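You operate a simulated robot arm through the tools that you are given. There is no shell and no other tool.

You run a simulated robot arm. Do the job below in one go: nothing can be reset, and whatever is moved stays where it is left.

Task
Swap the coupling's brass plug for the 120C plug from the block.
Fine: turn the pointer to 90 and lock the stand before you unscrew the old plug; lay it on the long bench.

It is judged by the outcome, as a careful person would: the job done as asked, and still so three seconds after it is handed in. It fails if anything else is knocked over, pushed out of place, dropped, spilled or broken.

Robot
A 7-joint arm with a two-finger parallel gripper, fixed in place. Base frame: the origin is on the floor under the middle of its stand, x ahead of it, y to its left, z up; the work surface is at about z = 0.86. Units: m, rad, N and s.
It reaches about 1.247 m from its shoulder. Its first joint turns from -2.304 to 2.304 rad. Payload 3.91 kg.
The tool frame sits at the grasp point between the pads (the TCP): z along the fingers, y along the line on which they close. The tips reach 0.03 m beyond it. The gripper opens to 0.11 m. The fingers are 0.02 m wide and 0.01 m thick; the gripper's body (0.048 by 0.112 m) begins 0.055 m behind the TCP.
Orientation is that of the tool frame in the base frame, as a unit quaternion [w, x, y, z]. With the fingers straight down and closing along the base's y, the tool's x points along the base's -x, its y along +y and its z along -z.

Tools
- The arm moves only by the tool send_rows. Its argument "rows" is a list of rows, each a list of 3 entries, a list of its own where there are three numbers: the shift along the base's x, y, z in units of 20 mm (1.0 is 20 mm), then the turn, a rotation vector about the base's x, y, z in units of 5 degrees (1.0 is 5 degrees), then the closure, from 0 (fully open) to 1 (shut). In form: [[[x, y, z], [ax, ay, az], hand], ...]. A call has 1 to 20 rows; each row shifts and turns the commanded pose from where the row before left it. A call with a number of a shift or a turn outside -1 to 1 is refused whole. Each row takes 0.2 s and may step no farther than 0.05 m and 0.15 rad from the row before; otherwise, or with a gripper value out of range, the whole call is refused. A pose out of reach is approached as far as the arm can. The call stops where the force on the tool passes 90 N (or 10 N more than at its start, if that is more) or the arm is blocked; 0.2 s more then pass. Each finger travels about 0.108 m/s and halts on what it meets, pressing with about 28 N; the grip force reading is that of the motor and also rises with nothing between the fingers. The clock runs only during rows and for 0.2 s after the last one: add rows that do not move to give the fingers time. The reply holds the time, the measured pose of the TCP, the force on the tool along the base axes, the opening and the grip force, in the units named above and with some noise, with the torque about the TCP (base axes, N m) and any sound that the robot's microphone picked up.
- Cameras (640 x 400 px; columns grow to the right, rows downward): "scene" is fixed at [0.3998, -0.5071, 1.4404]; the picture's right is [0.98, -0.21, 0.00], its down [-0.08, -0.39, -0.92] and it looks along [0.20, 0.90, -0.40] (base axes); focal length 257 px, centre (320, 200). "wrist" rides on the gripper at [0.072, 0.017, -0.103] in the tool frame; the picture's right is [-0.23, 0.97, 0.00], its down [-0.76, -0.18, -0.62] and it looks along [-0.61, -0.14, 0.78] (tool axes); focal length 222 px, centre (320, 200). There is no depth. A picture from a camera that has moved, and an enlarged one, comes with that camera's place and axes in the base frame and with its lens. The place of the scene camera against the robot may be out by one fixed shift of up to 0.012 m in any direction.
- snapshot(camera): a new picture of that camera. No time passes.
- inspect(camera, box): a new picture of the part [left, top, right, bottom] of that camera's present view, enlarged. No time passes.
- close_job(): hands the job in; it is judged then, once.

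Nothing tells you positions but the pictures and the camera data. Unless the task says otherwise, let go and move clear before handing in.

The tools are called after ">>>" as a command line: name --argument value ..., lists and objects as JSON in quotes. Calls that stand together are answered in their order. send_rows: Moves the arm, as the interface text tells. Its arguments: {"type":"object","properties":{"rows":{"type":"array","items":{"type":"array"}}},"required":["rows"]} The other tools are called the same way: snapshot (camera) takes a picture; inspect (camera, box) takes an enlarged picture of a part of a camera's view; close_job () hands the job in.

At the start:

```text
clock: 0.0
eef_pos: [0.336, 0.5138, 1.4752]
orientation: [0.0, -0.001, 1.0, 0.0]
ft_force: [-0.8, 0.4, -0.6]
torque: [-0.02, 0.05, -0.03]
gripper_width: 0.1102
finger_force: 0.1
```

scene: 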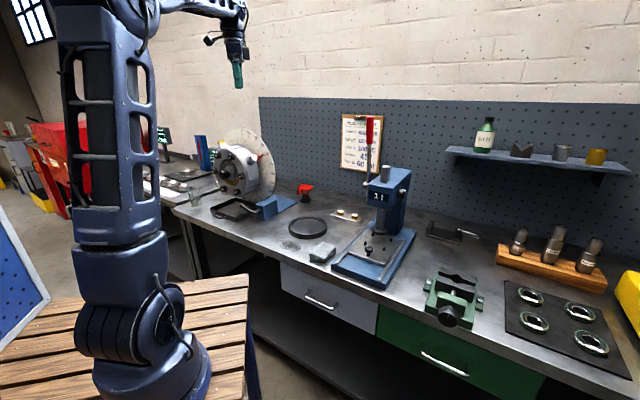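
wrist: 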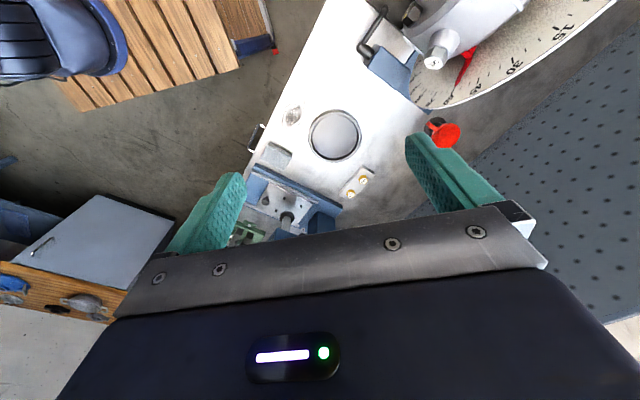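

I see a bench with a coupling and dial on a stand at the left, a press, a vise, a wooden block with plugs, and a shelf. I'll look closer at each part before moving.

>>> inspect --camera "scene" --box '[180, 110, 320, 240]'

>>> inspect --camera "scene" --box '[480, 200, 640, 300]'

>>> inspect --camera "scene" --box '[270, 110, 430, 290]'

>>> inspect --camera "wrist" --box '[240, 0, 640, 240]'

```text
3.08 times, centred on (250, 175) of scene
camera zoom: at [0.3998, -0.5071, 1.4404], right [0.98, -0.21, 0.0], down [-0.08, -0.39, -0.92], along [0.2, 0.9, -0.4], focal length 792 px, centre (535, 277)
```

zoom: 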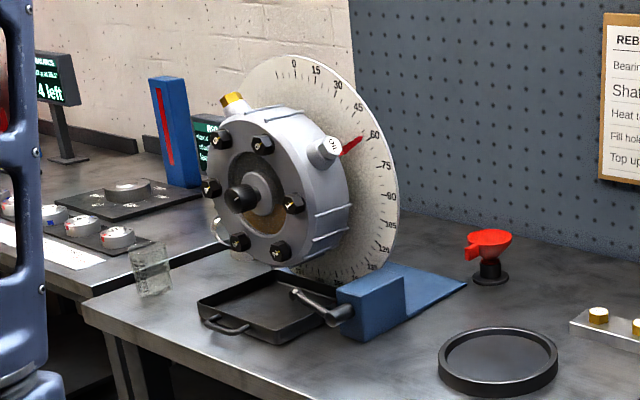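

```text
4.00 times, centred on (560, 250) of scene
camera zoom: at [0.3998, -0.5071, 1.4404], right [0.98, -0.21, 0.0], down [-0.08, -0.39, -0.92], along [0.2, 0.9, -0.4], focal length 1029 px, centre (-640, 0)
```

zoom: 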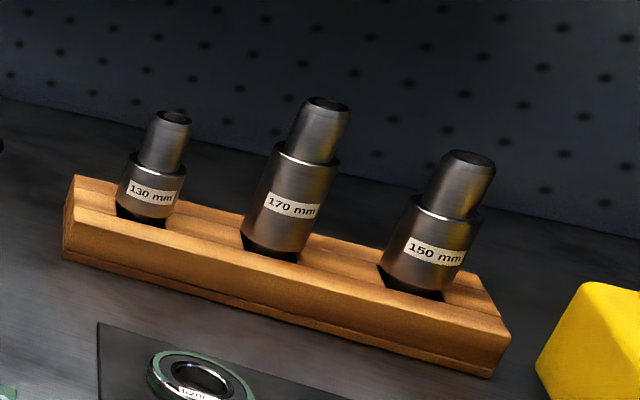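

```text
2.22 times, centred on (350, 200) of scene
camera zoom: at [0.3998, -0.5071, 1.4404], right [0.98, -0.21, 0.0], down [-0.08, -0.39, -0.92], along [0.2, 0.9, -0.4], focal length 572 px, centre (253, 200)
```

zoom: 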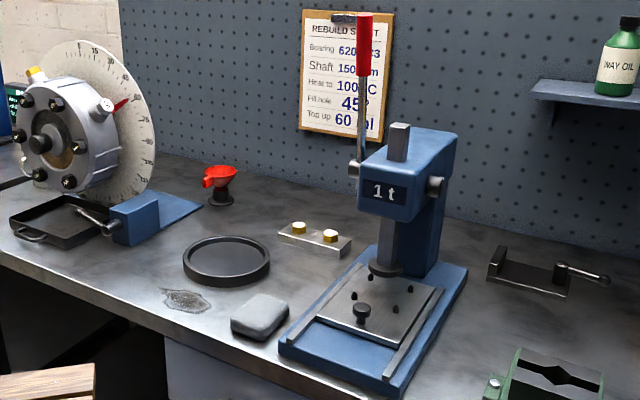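

```text
1.60 times, centred on (440, 120) of wrist
camera zoom: at [0.2637, 0.53, 1.5794], right [0.23, 0.97, 0.0], down [0.76, -0.18, 0.62], along [0.61, -0.14, -0.78], focal length 355 px, centre (128, 328)
```

zoom: 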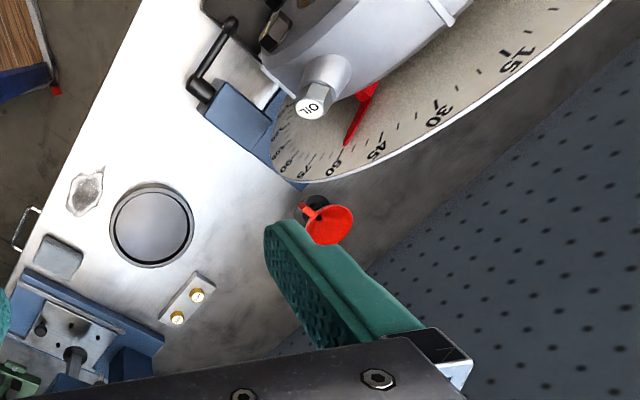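

The coupling sits on a blue stand with a graduated disc; it carries a brass plug (top left), a steel OIL plug and a red pointer near 55. A small metal block holds two brass plugs. I'll enlarge more before moving.

>>> inspect --camera "scene" --box '[205, 120, 285, 170]'

>>> inspect --camera "scene" --box '[200, 170, 300, 232]'

>>> inspect --camera "scene" --box '[320, 195, 370, 230]'

>>> inspect --camera "scene" --box '[130, 110, 230, 210]'

>>> inspect --camera "scene" --box '[335, 105, 390, 180]'

>>> inspect --camera "wrist" --box '[350, 0, 520, 110]'

>>> inspect --camera "wrist" --box '[320, 150, 400, 210]'

```text
8.00 times, centred on (245, 145) of scene
camera zoom: at [0.3998, -0.5071, 1.4404], right [0.98, -0.21, 0.0], down [-0.08, -0.39, -0.92], along [0.2, 0.9, -0.4], focal length 2058 px, centre (920, 640)
```

zoom: 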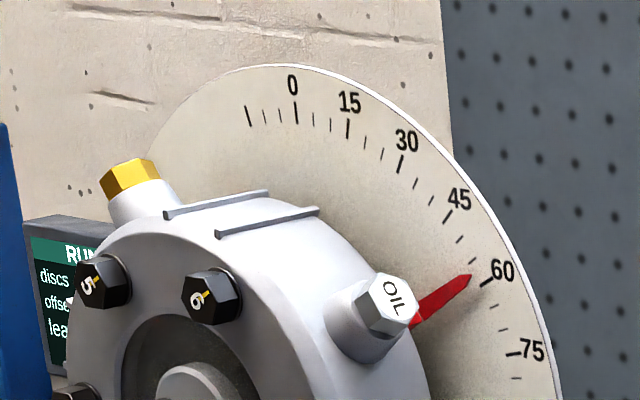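

```text
6.40 times, centred on (250, 201) of scene
camera zoom: at [0.3998, -0.5071, 1.4404], right [0.98, -0.21, 0.0], down [-0.08, -0.39, -0.92], along [0.2, 0.9, -0.4], focal length 1646 px, centre (768, 194)
```

zoom: 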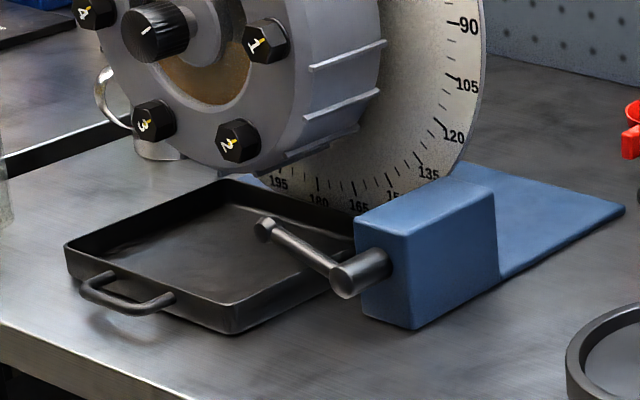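

```text
11.43 times, centred on (345, 212) of scene
camera zoom: at [0.3998, -0.5071, 1.4404], right [0.98, -0.21, 0.0], down [-0.08, -0.39, -0.92], along [0.2, 0.9, -0.4], focal length 2940 px, centre (34, 57)
```

zoom: 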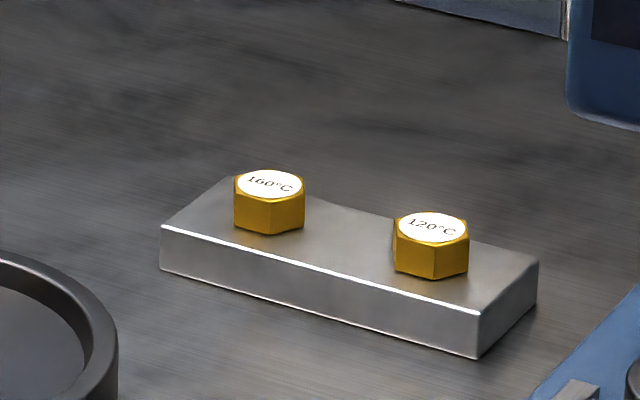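

```text
4.00 times, centred on (180, 160) of scene
camera zoom: at [0.3998, -0.5071, 1.4404], right [0.98, -0.21, 0.0], down [-0.08, -0.39, -0.92], along [0.2, 0.9, -0.4], focal length 1029 px, centre (880, 360)
```

zoom: 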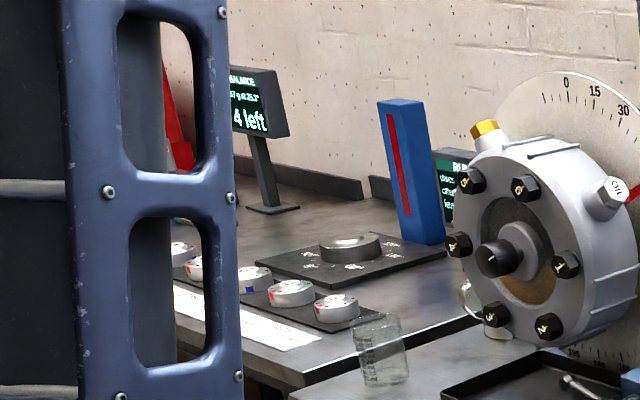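

```text
5.33 times, centred on (362, 142) of scene
camera zoom: at [0.3998, -0.5071, 1.4404], right [0.98, -0.21, 0.0], down [-0.08, -0.39, -0.92], along [0.2, 0.9, -0.4], focal length 1372 px, centre (93, 507)
```

zoom: 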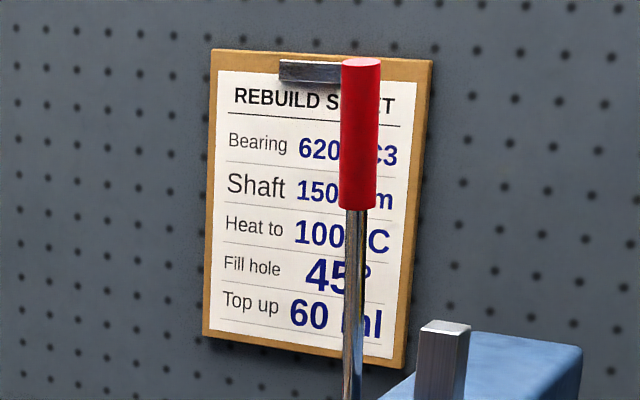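

```text
3.64 times, centred on (435, 55) of wrist
camera zoom: at [0.2637, 0.53, 1.5794], right [0.23, 0.97, 0.0], down [0.76, -0.18, 0.62], along [0.61, -0.14, -0.78], focal length 808 px, centre (-98, 727)
```

zoom: 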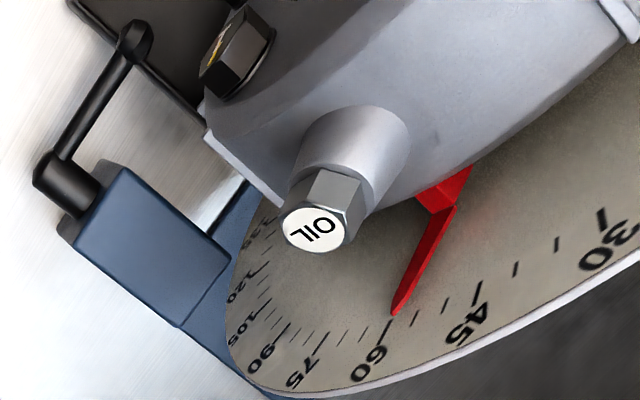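

```text
6.67 times, centred on (360, 180) of wrist
camera zoom: at [0.2637, 0.53, 1.5794], right [0.23, 0.97, 0.0], down [0.76, -0.18, 0.62], along [0.61, -0.14, -0.78], focal length 1481 px, centre (53, 333)
```

zoom: 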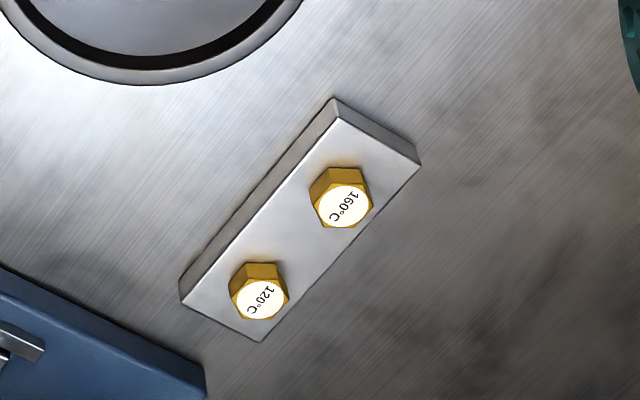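

The brass plug to remove is at about −33° on the dial, so turning the pointer from ~57 to 90 brings it to the top. The 120°C plug is the one nearer the press. I'll yaw the gripper 45° in open air to get a wrist view of the coupling from the front.

>>> send_rows --rows '[[[-0.5, 0, 0], [0, 0, 1], 0], [[-0.5, 0, 0], [0, 0, 1], 0], [[-0.5, 0, 0], [0, 0, 1], 0], [[-0.5, 0, 0], [0, 0, 1], 0], [[-0.5, 0, 0], [0, 0, 1], 0], [[-0.5, 0, 0], [0, 0, 1], 0], [[-0.5, 0, 0], [0, 0, 1], 0], [[-0.5, 0, 0], [0, 0, 1], 0], [[-0.5, 0, 0], [0, 0, 0.5], 0]]'

>>> snapshot --camera "wrist"

>>> snapshot --camera "scene"

```text
clock: 2.0
eef_pos: [0.2457, 0.5124, 1.4759]
orientation: [-0.001, -0.362, 0.932, 0.0]
ft_force: [-0.4, -0.4, 0.2]
torque: [0.0, 0.03, 0.01]
gripper_width: 0.1101
finger_force: 0.0
```

```text
taken
camera wrist: at [0.1821, 0.4765, 1.5795], right [-0.49, 0.87, 0.0], down [0.68, 0.38, 0.62], along [0.54, 0.31, -0.78], focal length 222 px, centre (320, 200)
```

wrist: 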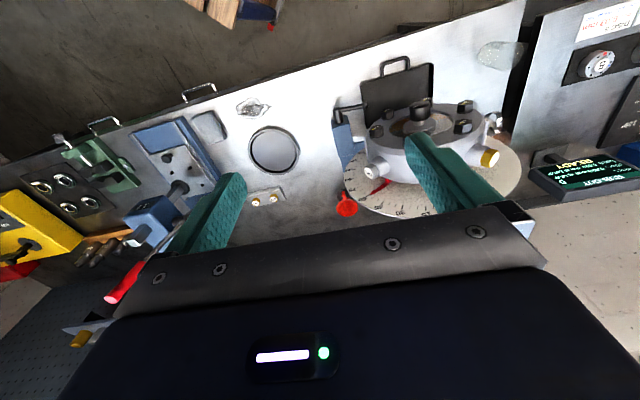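

```text
taken
```

scene: 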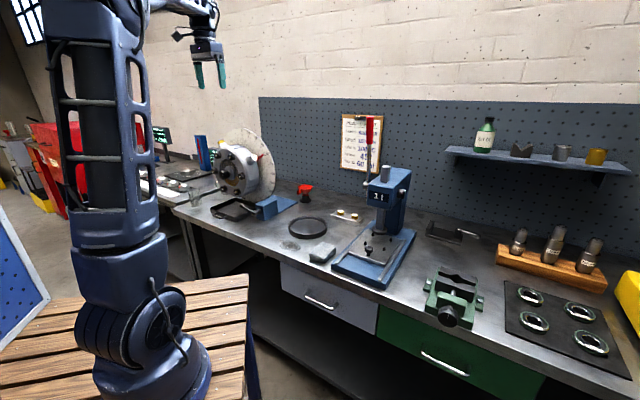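

The coupling is visible on the right of the wrist picture, with its knob, numbered bolts, brass plug, and OIL plug. I'll enlarge that region.

>>> inspect --camera "wrist" --box '[320, 50, 540, 230]'

>>> inspect --camera "wrist" --box '[320, 90, 400, 150]'

>>> inspect --camera "wrist" --box '[220, 90, 360, 220]'

```text
2.22 times, centred on (430, 140) of wrist
camera zoom: at [0.1821, 0.4765, 1.5795], right [-0.49, 0.87, 0.0], down [0.68, 0.38, 0.62], along [0.54, 0.31, -0.78], focal length 494 px, centre (76, 333)
```

zoom: 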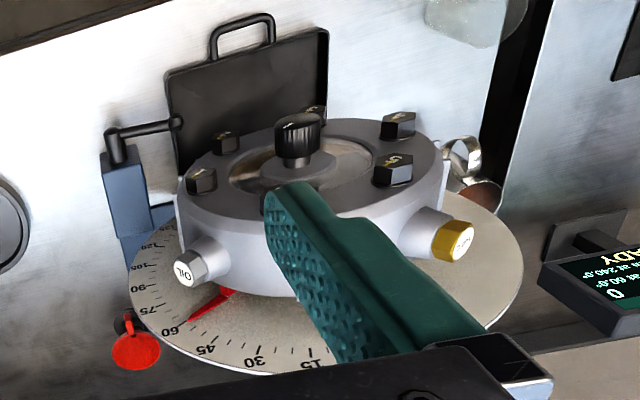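

```text
6.67 times, centred on (360, 120) of wrist
camera zoom: at [0.1821, 0.4765, 1.5795], right [-0.49, 0.87, 0.0], down [0.68, 0.38, 0.62], along [0.54, 0.31, -0.78], focal length 1481 px, centre (53, 733)
```

zoom: 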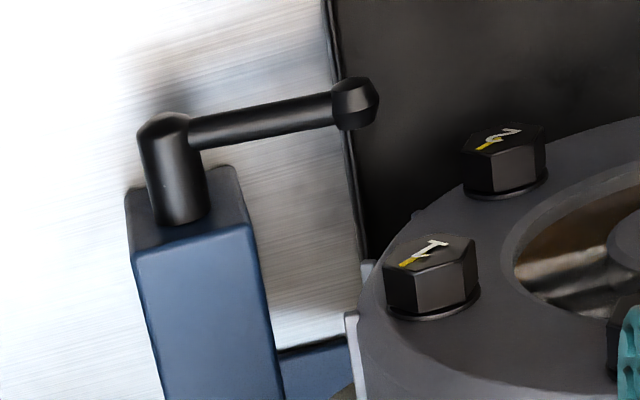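

```text
3.08 times, centred on (290, 155) of wrist
camera zoom: at [0.1821, 0.4765, 1.5795], right [-0.49, 0.87, 0.0], down [0.68, 0.38, 0.62], along [0.54, 0.31, -0.78], focal length 684 px, centre (412, 338)
```

zoom: 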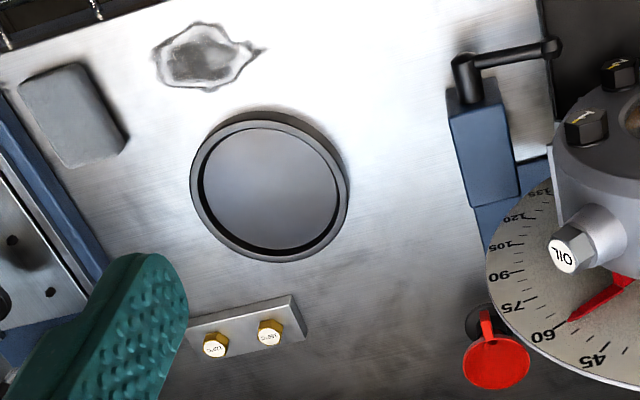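

I've estimated the coupling axis at about (0.26, 0.79, 1.075), facing the robot, and the lock lever's pivot at about (0.33, 0.62, 0.905). I'll read the displays for context and look at the lever and hub more closely.

>>> inspect --camera "wrist" --box '[510, 0, 640, 200]'

>>> inspect --camera "scene" --box '[145, 120, 225, 180]'

>>> inspect --camera "wrist" --box '[460, 130, 520, 180]'

>>> inspect --camera "scene" --box '[205, 155, 265, 200]'

```text
2.00 times, centred on (575, 100) of wrist
camera zoom: at [0.1821, 0.4765, 1.5795], right [-0.49, 0.87, 0.0], down [0.68, 0.38, 0.62], along [0.54, 0.31, -0.78], focal length 444 px, centre (-190, 400)
```

zoom: 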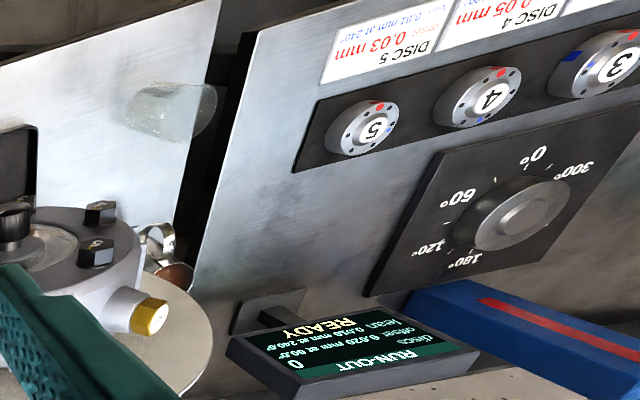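

```text
6.67 times, centred on (185, 150) of scene
camera zoom: at [0.3998, -0.5071, 1.4404], right [0.98, -0.21, 0.0], down [-0.08, -0.39, -0.92], along [0.2, 0.9, -0.4], focal length 1715 px, centre (1220, 533)
```

zoom: 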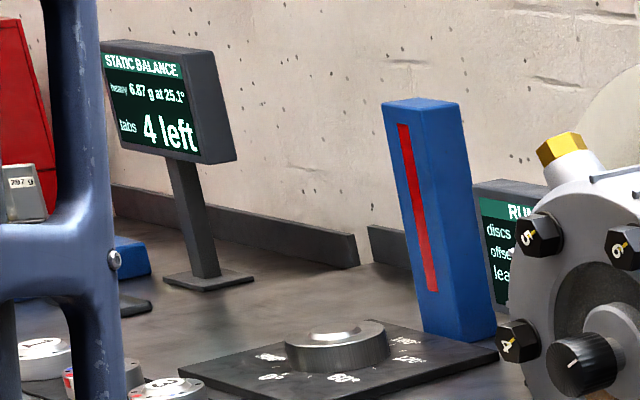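

```text
8.00 times, centred on (490, 155) of wrist
camera zoom: at [0.1821, 0.4765, 1.5795], right [-0.49, 0.87, 0.0], down [0.68, 0.38, 0.62], along [0.54, 0.31, -0.78], focal length 1777 px, centre (-1040, 560)
```

zoom: 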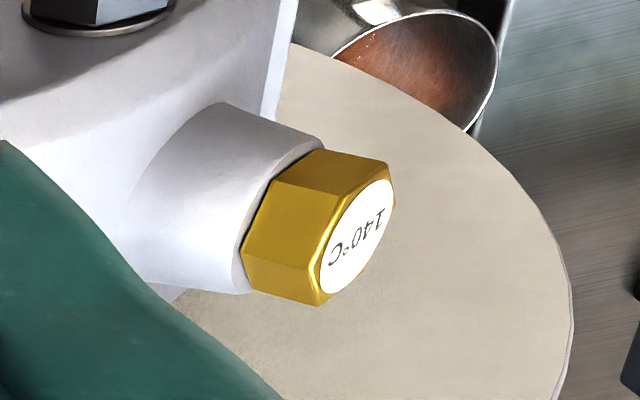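

```text
8.89 times, centred on (235, 178) of scene
camera zoom: at [0.3998, -0.5071, 1.4404], right [0.98, -0.21, 0.0], down [-0.08, -0.39, -0.92], along [0.2, 0.9, -0.4], focal length 2287 px, centre (1076, 400)
```

zoom: 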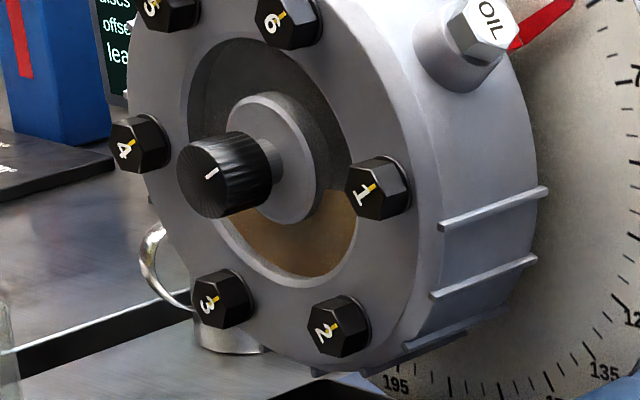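

The coupling's old plug is marked 140°C, and its hub carries a knurled black knob for turning. I'll measure the bench edge direction to get the coupling's axis angle accurately.

>>> inspect --camera "scene" --box '[440, 320, 560, 400]'

>>> inspect --camera "scene" --box '[160, 190, 320, 290]'

>>> inspect --camera "wrist" --box '[340, 0, 540, 125]'

>>> inspect --camera "wrist" --box '[0, 60, 200, 185]'

```text
5.00 times, centred on (500, 360) of scene
camera zoom: at [0.3998, -0.5071, 1.4404], right [0.98, -0.21, 0.0], down [-0.08, -0.39, -0.92], along [0.2, 0.9, -0.4], focal length 1286 px, centre (-580, -600)
```

zoom: 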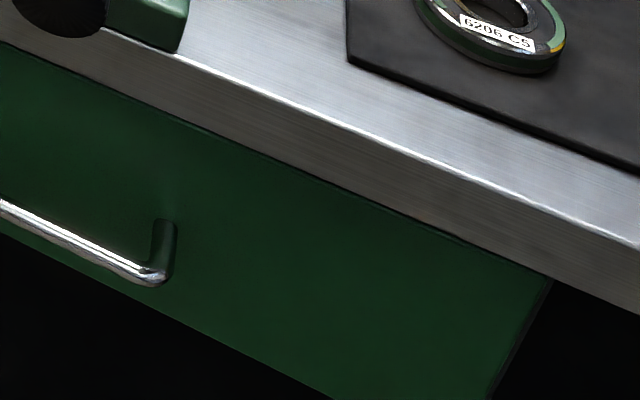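

```text
4.00 times, centred on (240, 240) of scene
camera zoom: at [0.3998, -0.5071, 1.4404], right [0.98, -0.21, 0.0], down [-0.08, -0.39, -0.92], along [0.2, 0.9, -0.4], focal length 1029 px, centre (640, 40)
```

zoom: 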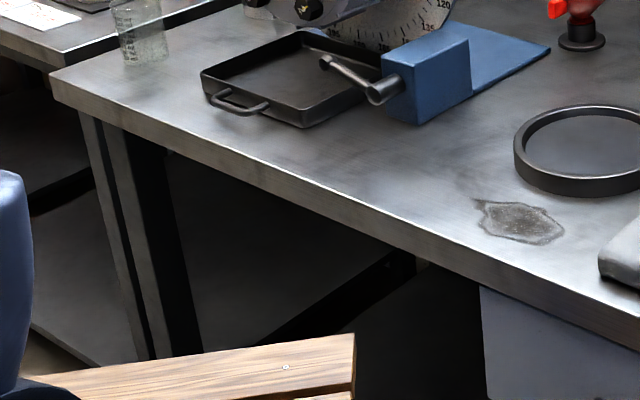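

```text
3.20 times, centred on (440, 62) of wrist
camera zoom: at [0.1821, 0.4765, 1.5795], right [-0.49, 0.87, 0.0], down [0.68, 0.38, 0.62], along [0.54, 0.31, -0.78], focal length 711 px, centre (-64, 640)
```

zoom: 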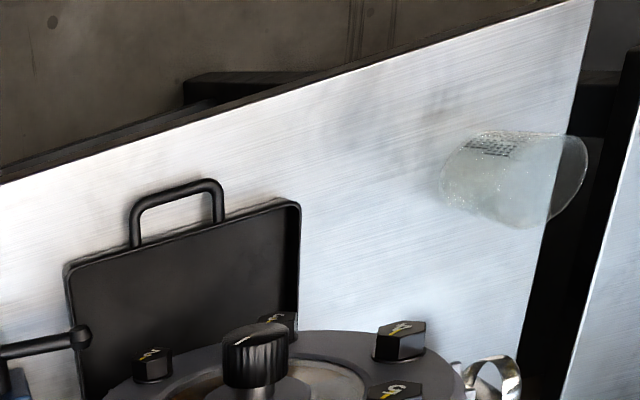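

```text
3.20 times, centred on (100, 122) of wrist
camera zoom: at [0.1821, 0.4765, 1.5795], right [-0.49, 0.87, 0.0], down [0.68, 0.38, 0.62], along [0.54, 0.31, -0.78], focal length 711 px, centre (1024, 448)
```

zoom: 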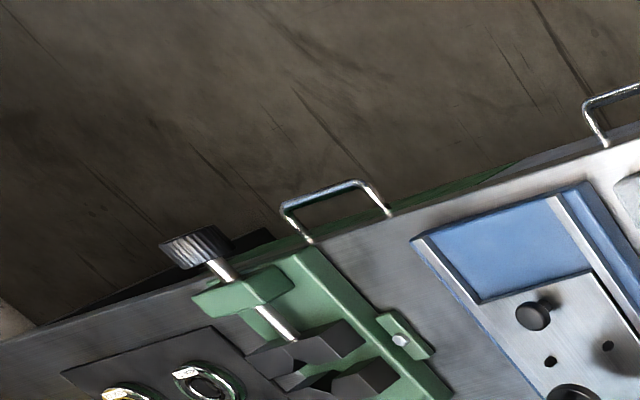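

The bench edge runs at 45°, so the coupling's axis points along (0.707, 0.707) at about z = 1.07, with the knob face near (0.20, 0.74). I'll pitch the gripper to horizontal in free air in front of the coupling.

>>> send_rows --rows '[[[0, 0, 0], [0, 0, 0.51], 0], [[-0.5, 0.4, 0], [0.979, -0.979, 0], 0], [[-0.5, 0.4, 0], [0.979, -0.979, 0], 0], [[-0.5, 0.4, -0.5], [0.979, -0.979, 0], 0], [[-0.5, 0.4, -0.5], [0.979, -0.979, 0], 0], [[-0.5, 0.4, -0.5], [0.979, -0.979, 0], 0], [[-0.5, 0.4, -0.8], [0.979, -0.979, 0], 0], [[-0.5, 0.4, -0.8], [0.979, -0.979, 0], 0], [[-0.5, 0.4, -0.8], [0.979, -0.979, 0], 0], [[-0.5, 0.4, -0.8], [0.979, -0.979, 0], 0], [[-0.5, 0.4, -0.8], [0.979, -0.979, 0], 0], [[-0.5, 0.4, -0.8], [0.979, -0.979, 0], 0], [[-0.5, 0.4, -0.8], [0.979, -0.979, 0], 0], [[-0.5, 0.4, -0.8], [0.979, -0.979, 0], 0]]'

>>> snapshot --camera "wrist"

>>> snapshot --camera "scene"

```text
clock: 5.0
eef_pos: [0.1155, 0.6152, 1.318]
orientation: [0.653, -0.271, 0.653, 0.271]
ft_force: [0.3, -0.6, 0.1]
torque: [-0.04, 0.05, 0.02]
gripper_width: 0.1101
finger_force: 0.1
```

```text
taken
camera wrist: at [0.0319, 0.5546, 1.2459], right [-0.69, 0.69, 0.23], down [-0.31, -0.57, 0.76], along [0.65, 0.45, 0.61], focal length 222 px, centre (320, 200)
```

wrist: 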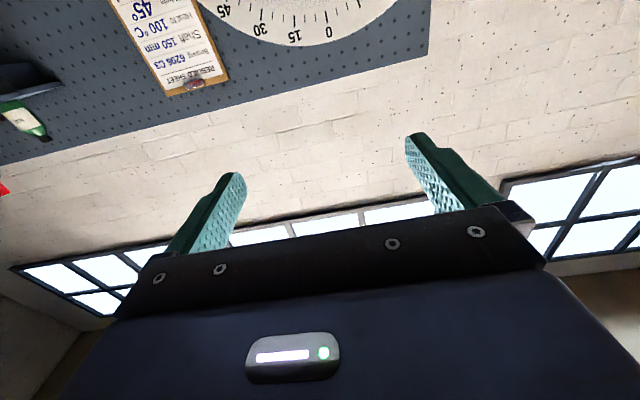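

```text
taken
```

scene: 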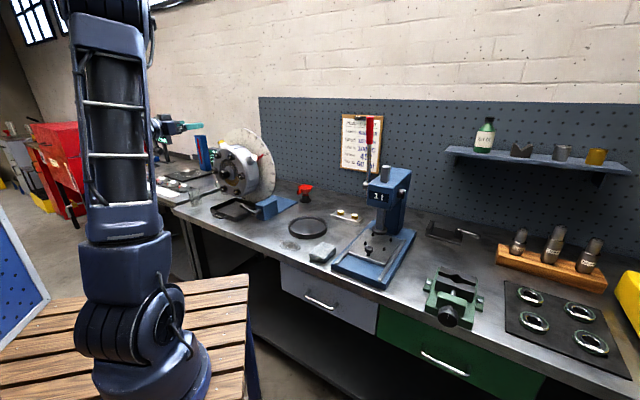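

The gripper is now horizontal, pointing along the coupling's axis; the wrist camera sits below it, looking up. I'll lower to axis height, still about 0.12 m short of the knob, and look.

>>> send_rows --rows '[[[-0.1, 0.1, -0.95], [0, 0, 0], 0], [[-0.1, 0.1, -0.95], [0, 0, 0], 0], [[-0.1, 0.1, -0.95], [0, 0, 0], 0], [[-0.1, 0.1, -0.95], [0, 0, 0], 0], [[-0.1, 0.1, -0.95], [0, 0, 0], 0], [[-0.1, 0.1, -0.95], [0, 0, 0], 0], [[-0.1, 0.1, -0.95], [0, 0, 0], 0], [[-0.1, 0.1, -0.95], [0, 0, 0], 0], [[-0.1, 0.1, -0.95], [0, 0, 0], 0], [[-0.1, 0.1, -0.95], [0, 0, 0], 0], [[0, 0, -0.95], [0, 0, 0], 0], [[0, 0, -0.95], [0, 0, 0], 0], [[0, 0, -0.95], [0, 0, 0], 0]]'

>>> snapshot --camera "wrist"

>>> snapshot --camera "scene"

```text
clock: 7.8
eef_pos: [0.096, 0.6371, 1.0697]
orientation: [0.653, -0.27, 0.654, 0.269]
ft_force: [-0.4, 0.4, 0.1]
torque: [0.02, -0.01, 0.02]
gripper_width: 0.1101
finger_force: 0.0
```

```text
taken
camera wrist: at [0.0106, 0.5769, 0.9983], right [-0.69, 0.69, 0.23], down [-0.32, -0.56, 0.76], along [0.65, 0.45, 0.61], focal length 222 px, centre (320, 200)
```

wrist: 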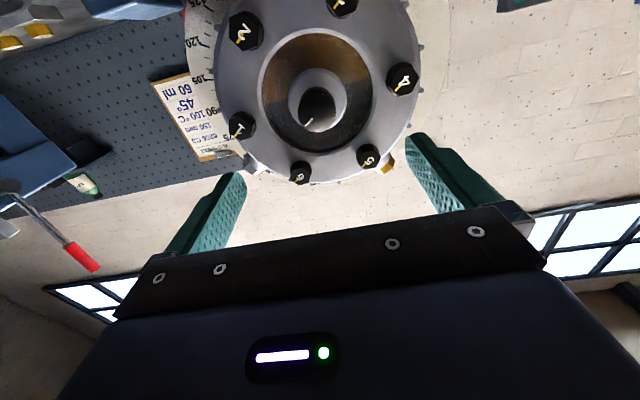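

```text
taken
```

scene: 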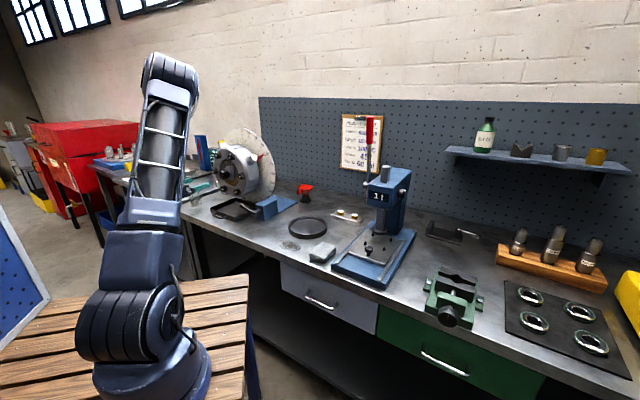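

The knob is straight ahead of the gripper, near where I estimated it. I'll zoom in to refine its centre and read the pointer.

>>> inspect --camera "wrist" --box '[170, 0, 430, 190]'

>>> inspect --camera "wrist" --box '[280, 60, 360, 150]'

>>> inspect --camera "scene" --box '[170, 150, 270, 230]'

```text
2.11 times, centred on (300, 95) of wrist
camera zoom: at [0.0106, 0.5769, 0.9983], right [-0.69, 0.69, 0.23], down [-0.32, -0.56, 0.76], along [0.65, 0.45, 0.61], focal length 468 px, centre (362, 421)
```

zoom: 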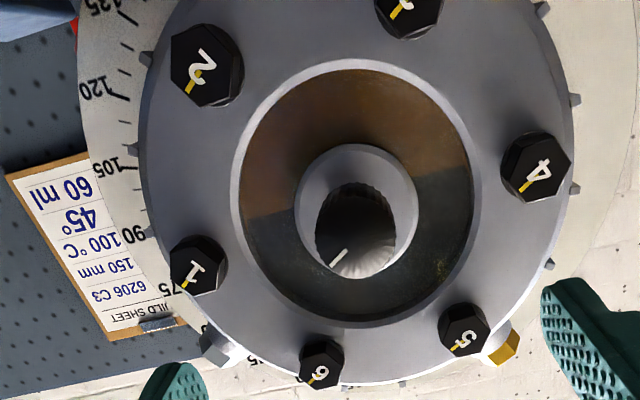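

```text
4.44 times, centred on (320, 105) of wrist
camera zoom: at [0.0106, 0.5769, 0.9983], right [-0.69, 0.69, 0.23], down [-0.32, -0.56, 0.76], along [0.65, 0.45, 0.61], focal length 987 px, centre (320, 622)
```

zoom: 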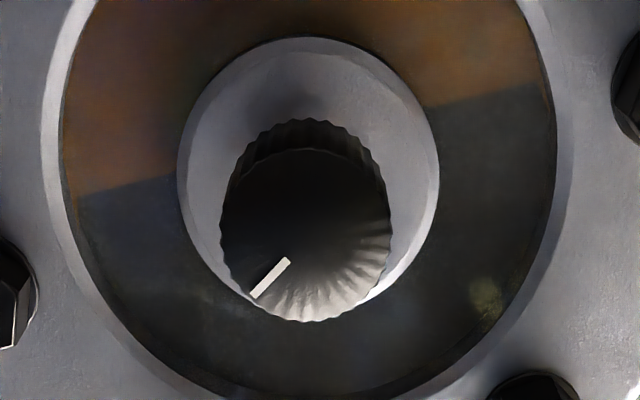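

```text
5.00 times, centred on (220, 190) of scene
camera zoom: at [0.3998, -0.5071, 1.4404], right [0.98, -0.21, 0.0], down [-0.08, -0.39, -0.92], along [0.2, 0.9, -0.4], focal length 1286 px, centre (820, 250)
```

zoom: 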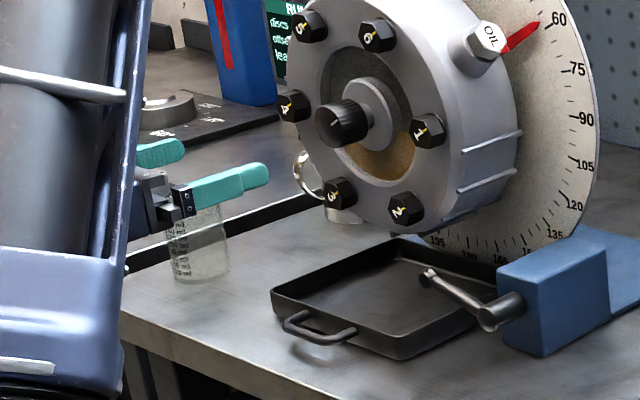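

The knob centre is about 4 mm up from and to the right of my gripper line, with about 42 mm diameter. I'll narrow the fingers to about 70 mm and approach to just short of it.

>>> send_rows --rows '[[[0.127, -0.127, 0.225], [0, 0, 0], 0.35], [[0.5, 0.5, 0], [0, 0, 0], 0.35], [[0.5, 0.5, 0], [0, 0, 0], 0.35], [[0.5, 0.5, 0], [0, 0, 0], 0.35], [[0.5, 0.5, 0], [0, 0, 0], 0.35], [[0.5, 0.5, 0], [0, 0, 0], 0.35], [[0.5, 0.5, 0], [0, 0, 0], 0.35], [[0.5, 0.5, 0], [0, 0, 0], 0.35]]'

>>> snapshot --camera "wrist"

>>> inspect --camera "scene" --box '[170, 130, 290, 220]'

```text
clock: 9.6
eef_pos: [0.1688, 0.7049, 1.0757]
orientation: [0.653, -0.271, 0.654, 0.27]
ft_force: [-0.3, -0.5, 0.0]
torque: [0.02, 0.03, -0.02]
gripper_width: 0.0715
finger_force: 0.0
```

```text
taken
camera wrist: at [0.0838, 0.6438, 1.0036], right [-0.69, 0.69, 0.23], down [-0.31, -0.56, 0.76], along [0.65, 0.45, 0.61], focal length 222 px, centre (320, 200)
```

wrist: 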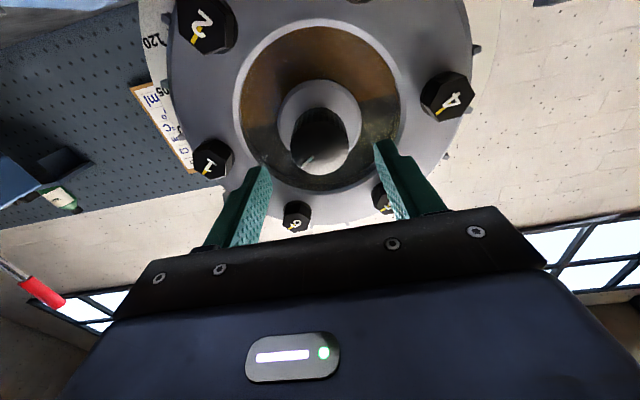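

```text
4.44 times, centred on (230, 175) of scene
camera zoom: at [0.3998, -0.5071, 1.4404], right [0.98, -0.21, 0.0], down [-0.08, -0.39, -0.92], along [0.2, 0.9, -0.4], focal length 1143 px, centre (720, 311)
```

zoom: 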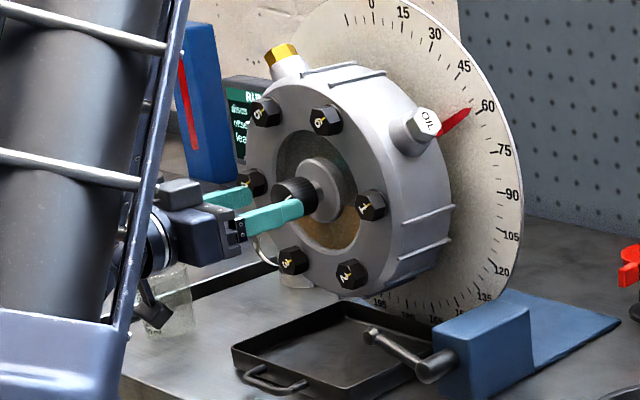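

The knob lines up between the fingers. I'll advance about 52 mm and close on it.

>>> send_rows --rows '[[[0.46, 0.46, -0.02], [0, 0, 0], 0.35], [[0.46, 0.46, -0.02], [0, 0, 0], 0.35], [[0.46, 0.46, -0.02], [0, 0, 0], 0.35], [[0.46, 0.46, -0.02], [0, 0, 0], 0.35], [[0, 0, 0], [0, 0, 0], 0.35]]'

>>> snapshot --camera "wrist"

>>> inspect --camera "scene" --box '[190, 130, 280, 210]'

```text
clock: 10.8
eef_pos: [0.2053, 0.7402, 1.0722]
orientation: [0.653, -0.271, 0.654, 0.27]
ft_force: [-0.5, 0.9, 0.5]
torque: [0.03, 0.0, -0.01]
gripper_width: 0.0715
finger_force: 0.1
```

```text
taken
camera wrist: at [0.1204, 0.6797, 1.0009], right [-0.69, 0.69, 0.23], down [-0.31, -0.56, 0.76], along [0.65, 0.45, 0.61], focal length 222 px, centre (320, 200)
```

wrist: 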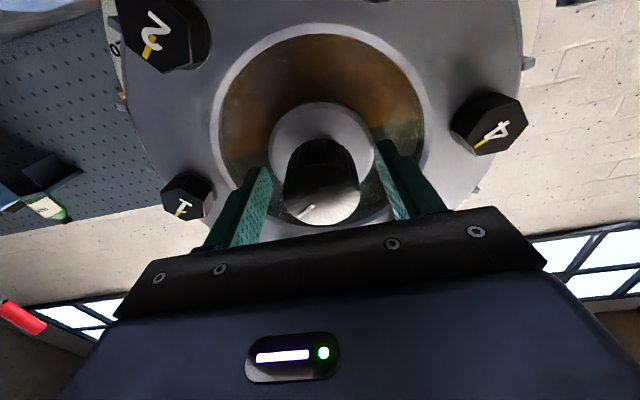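

```text
5.00 times, centred on (235, 170) of scene
camera zoom: at [0.3998, -0.5071, 1.4404], right [0.98, -0.21, 0.0], down [-0.08, -0.39, -0.92], along [0.2, 0.9, -0.4], focal length 1286 px, centre (745, 350)
```

zoom: 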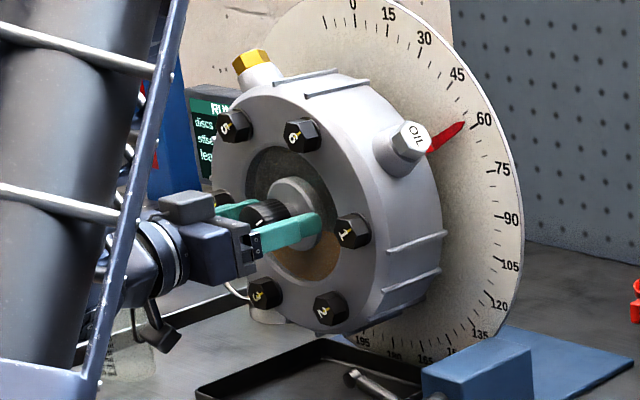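

The fingers straddle the knob with no contact yet. I'll close on it.

>>> send_rows --rows '[[[0, 0, 0], [0, 0, 0], 0.6], [[0, 0, 0], [0, 0, 0], 0.8], [[0, 0, 0], [0, 0, 0], 1], [[0, 0, 0], [0, 0, 0], 1]]'

>>> snapshot --camera "wrist"

```text
clock: 11.8
eef_pos: [0.2032, 0.7409, 1.0717]
orientation: [0.653, -0.272, 0.654, 0.271]
ft_force: [-8.6, 22.6, 2.1]
torque: [-0.43, 0.6, 0.19]
gripper_width: 0.0412
finger_force: 45.3
```

```text
taken
camera wrist: at [0.1194, 0.6803, 1.001], right [-0.69, 0.69, 0.23], down [-0.31, -0.57, 0.76], along [0.65, 0.45, 0.61], focal length 222 px, centre (320, 200)
```

wrist: 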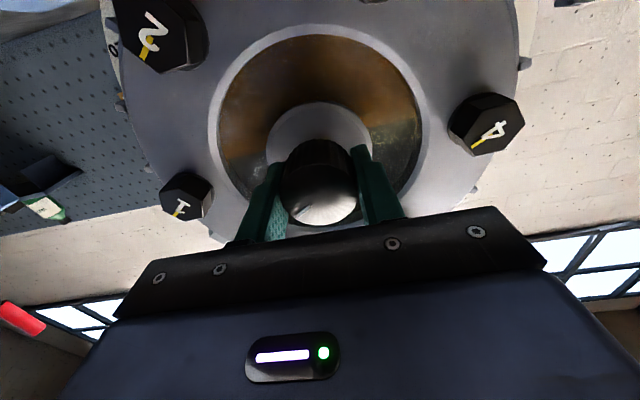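

The knob is gripped at 41 mm. I'll relieve the small side load and turn clockwise (seen from the front) by about 31°, then check.

>>> send_rows --rows '[[[-0.09, 0.09, 0], [0, 0, 0], 1], [[0, 0, 0], [0.548, 0.548, 0], 1], [[0, 0, 0], [0.548, 0.548, 0], 1], [[0, 0, 0], [0.548, 0.548, 0], 1], [[0, 0, 0], [0.548, 0.548, 0], 1]]'

>>> snapshot --camera "wrist"

>>> inspect --camera "scene" --box '[190, 120, 290, 210]'

```text
clock: 13.0
eef_pos: [0.2048, 0.7398, 1.0724]
orientation: [0.611, -0.179, 0.685, 0.355]
ft_force: [5.8, -51.8, -4.0]
torque: [-0.34, 0.06, 0.15]
gripper_width: 0.0414
finger_force: 45.2
```

```text
taken
camera wrist: at [0.1065, 0.6936, 1.0081], right [-0.62, 0.62, 0.48], down [-0.18, -0.7, 0.69], along [0.77, 0.34, 0.55], focal length 222 px, centre (320, 200)
```

wrist: 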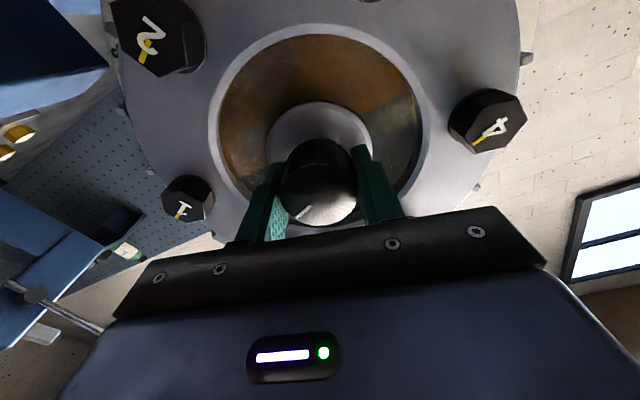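

```text
4.44 times, centred on (240, 165) of scene
camera zoom: at [0.3998, -0.5071, 1.4404], right [0.98, -0.21, 0.0], down [-0.08, -0.39, -0.92], along [0.2, 0.9, -0.4], focal length 1143 px, centre (676, 356)
```

zoom: 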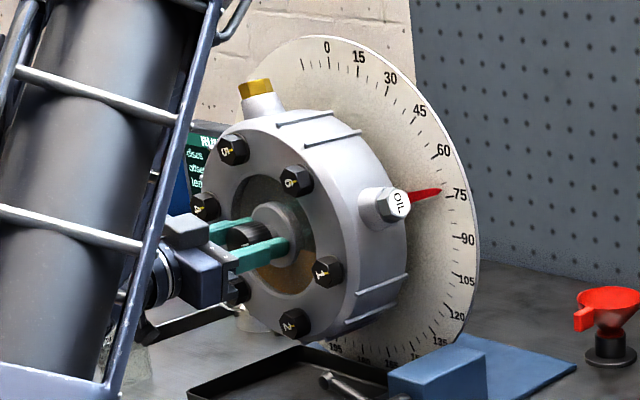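

The coupling turns with the knob and now reads about 73. The side load on the tool is 50 N, so I'll ease it before continuing.

>>> send_rows --rows '[[[0.01, -0.1, 0], [0, 0, 0], 1], [[0, 0, 0], [0, 0, 0], 1]]'

```text
clock: 13.6
eef_pos: [0.2046, 0.7418, 1.0716]
orientation: [0.61, -0.181, 0.684, 0.356]
ft_force: [10.9, -3.1, -12.5]
torque: [0.63, -0.53, -0.03]
gripper_width: 0.0413
finger_force: 44.8
```

The load has dropped to about 17 N. I'll turn a further 15°.

>>> send_rows --rows '[[[0, 0, 0], [0.54, 0.54, 0], 1], [[0, 0, 0], [0.54, 0.54, 0], 1], [[0, 0, 0], [0.54, 0.54, 0], 1], [[0, 0, 0], [0.54, 0.54, 0], 1], [[0, 0, 0], [0, 0, 0], 1]]'

>>> snapshot --camera "wrist"

>>> inspect --camera "scene" --box '[200, 120, 290, 210]'

```text
clock: 14.8
eef_pos: [0.2051, 0.7411, 1.0723]
orientation: [0.557, -0.087, 0.703, 0.433]
ft_force: [21.2, 5.5, -19.0]
torque: [0.37, -0.34, -0.02]
gripper_width: 0.0412
finger_force: 45.1
```

```text
taken
camera wrist: at [0.0957, 0.7043, 1.0198], right [-0.51, 0.51, 0.69], down [-0.06, -0.82, 0.57], along [0.86, 0.25, 0.45], focal length 222 px, centre (320, 200)
```

wrist: 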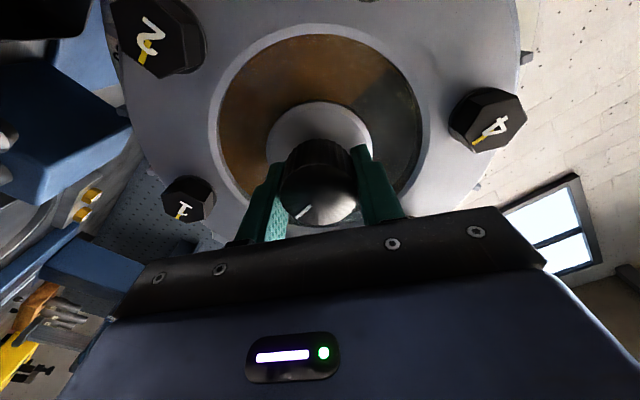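

```text
4.44 times, centred on (245, 165) of scene
camera zoom: at [0.3998, -0.5071, 1.4404], right [0.98, -0.21, 0.0], down [-0.08, -0.39, -0.92], along [0.2, 0.9, -0.4], focal length 1143 px, centre (653, 356)
```

zoom: 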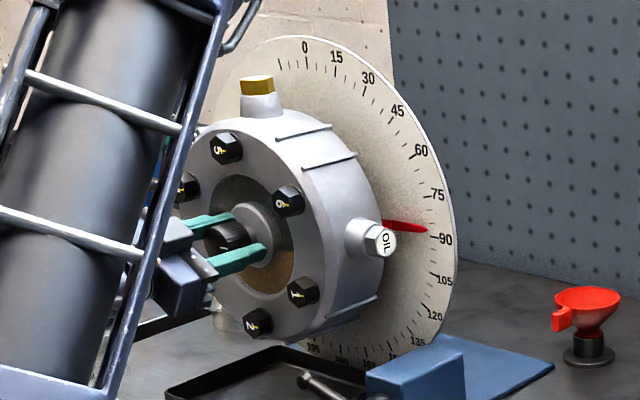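

The pointer is now near 88–90. I'll zoom in to read it.

>>> inspect --camera "scene" --box '[270, 150, 310, 190]'

>>> inspect --camera "scene" --box '[240, 125, 290, 165]'

```text
10.00 times, centred on (290, 170) of scene
camera zoom: at [0.3998, -0.5071, 1.4404], right [0.98, -0.21, 0.0], down [-0.08, -0.39, -0.92], along [0.2, 0.9, -0.4], focal length 2573 px, centre (620, 500)
```

zoom: 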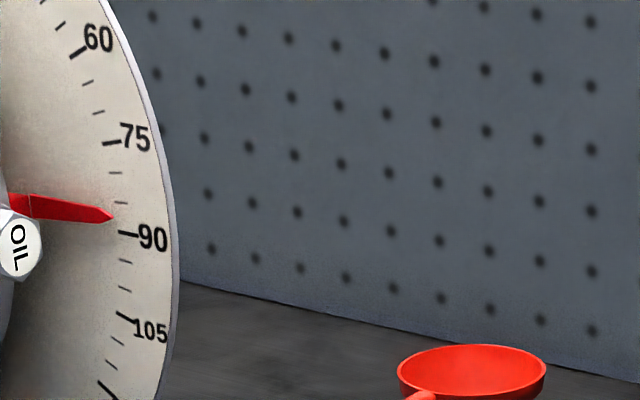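

```text
10.00 times, centred on (265, 145) of scene
camera zoom: at [0.3998, -0.5071, 1.4404], right [0.98, -0.21, 0.0], down [-0.08, -0.39, -0.92], along [0.2, 0.9, -0.4], focal length 2573 px, centre (870, 750)
```

zoom: 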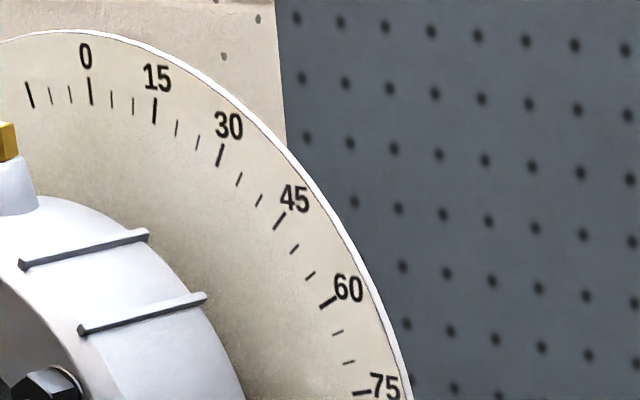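

The apparent reading is about 87, but the scene camera has parallax. I'll release the knob, back off, and put the wrist camera level with the 90 mark for a straight reading.

>>> send_rows --rows '[[[0, 0, 0], [0, 0, 0], 0.35], [[0, 0, 0], [0, 0, 0], 0.35], [[-0.5, -0.5, 0], [0, 0, 0], 0.35], [[-0.5, -0.5, 0], [0, 0, 0], 0.35], [[-0.5, -0.5, 0], [0, 0, 0], 0.35], [[-0.5, -0.5, 0], [0, 0, 0], 0.35]]'

>>> inspect --camera "scene" --box '[270, 150, 310, 190]'

```text
clock: 16.2
eef_pos: [0.1624, 0.6993, 1.072]
orientation: [0.557, -0.09, 0.702, 0.435]
ft_force: [0.2, 0.1, 0.2]
torque: [-0.03, 0.03, -0.02]
gripper_width: 0.0715
finger_force: 0.0
```

```text
10.00 times, centred on (290, 170) of scene
camera zoom: at [0.3998, -0.5071, 1.4404], right [0.98, -0.21, 0.0], down [-0.08, -0.39, -0.92], along [0.2, 0.9, -0.4], focal length 2573 px, centre (620, 500)
```

zoom: 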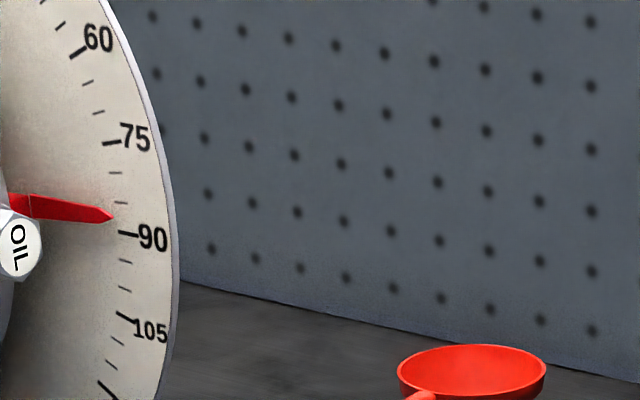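

The pointer stays put after release. I'll move the camera sideways to face the 90 mark at axis height.

>>> send_rows --rows '[[[0.75, -0.75, 0.275], [0, 0, 0], 0.35], [[0.75, -0.75, 0.275], [0, 0, 0], 0.35], [[0.75, -0.75, 0.275], [0, 0, 0], 0.35], [[0.75, -0.75, 0.275], [0, 0, 0], 0.35], [[0.75, -0.75, 0.275], [0, 0, 0], 0.35], [[0.75, -0.75, 0.275], [0, 0, 0], 0.35], [[0.75, -0.75, 0.275], [0, 0, 0], 0.35], [[0.75, -0.75, 0.275], [0, 0, 0], 0.35], [[0.75, -0.75, 0.275], [0, 0, 0], 0.35], [[0.75, -0.75, 0.275], [0, 0, 0], 0.35]]'

>>> snapshot --camera "wrist"

```text
clock: 18.4
eef_pos: [0.3135, 0.5486, 1.1278]
orientation: [0.557, -0.089, 0.702, 0.435]
ft_force: [0.3, 1.0, -1.0]
torque: [0.01, -0.02, 0.02]
gripper_width: 0.0716
finger_force: 0.1
```

```text
taken
camera wrist: at [0.2037, 0.513, 1.0754], right [-0.51, 0.51, 0.69], down [-0.06, -0.82, 0.56], along [0.86, 0.25, 0.45], focal length 222 px, centre (320, 200)
```

wrist: 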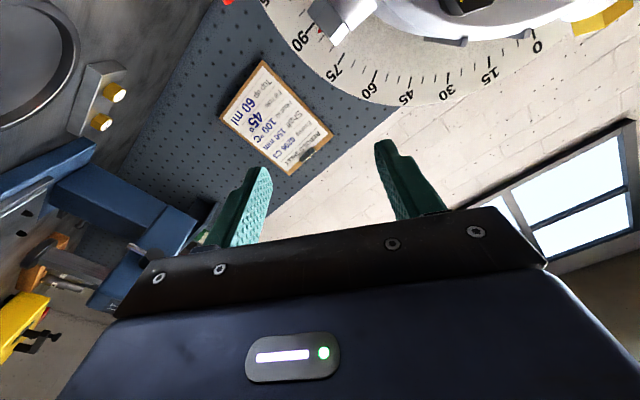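

>>> inspect --camera "wrist" --box '[260, 0, 400, 90]'

```text
4.44 times, centred on (330, 45) of wrist
camera zoom: at [0.2037, 0.513, 1.0754], right [-0.51, 0.51, 0.69], down [-0.06, -0.82, 0.56], along [0.86, 0.25, 0.45], focal length 987 px, centre (276, 889)
```

zoom: 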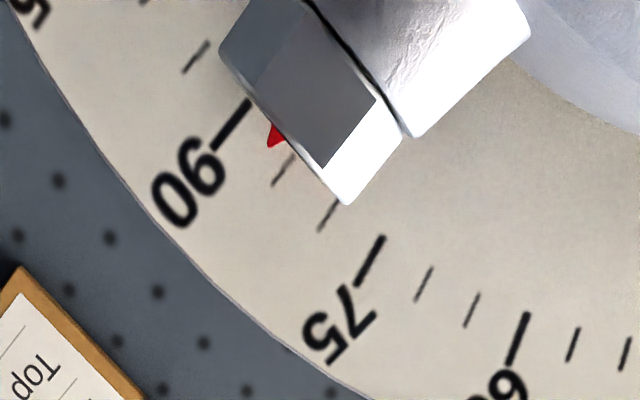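

The tip shows at roughly 86.8, partly hidden by the OIL plug. I'll move a bit further right to see the pointer clearly.

>>> send_rows --rows '[[[0.75, -0.75, 0], [0, 0, 0], 0.35], [[0.75, -0.75, 0], [0, 0, 0], 0.35], [[0.75, -0.75, 0], [0, 0, 0], 0.35], [[0.75, -0.75, 0], [0, 0, 0], 0.35], [[0, 0, 0], [1, 1, 0], 0.35], [[0, 0, 0], [1, 1, 0], 0.35], [[0, 0, 0], [1, 1, 0], 0.35], [[0, 0, 0], [1, 1, 0], 0.35]]'

>>> snapshot --camera "wrist"

```text
clock: 20.2
eef_pos: [0.3718, 0.4896, 1.1267]
orientation: [0.433, 0.086, 0.702, 0.559]
ft_force: [-0.3, 0.0, -0.3]
torque: [-0.04, 0.04, 0.01]
gripper_width: 0.0715
finger_force: 0.0
```

```text
taken
camera wrist: at [0.2501, 0.4672, 1.1068], right [-0.22, 0.22, 0.95], down [0.09, -0.97, 0.24], along [0.97, 0.13, 0.19], focal length 222 px, centre (320, 200)
```

wrist: 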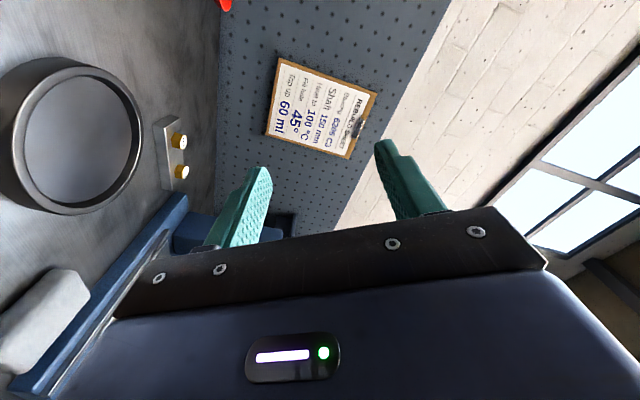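

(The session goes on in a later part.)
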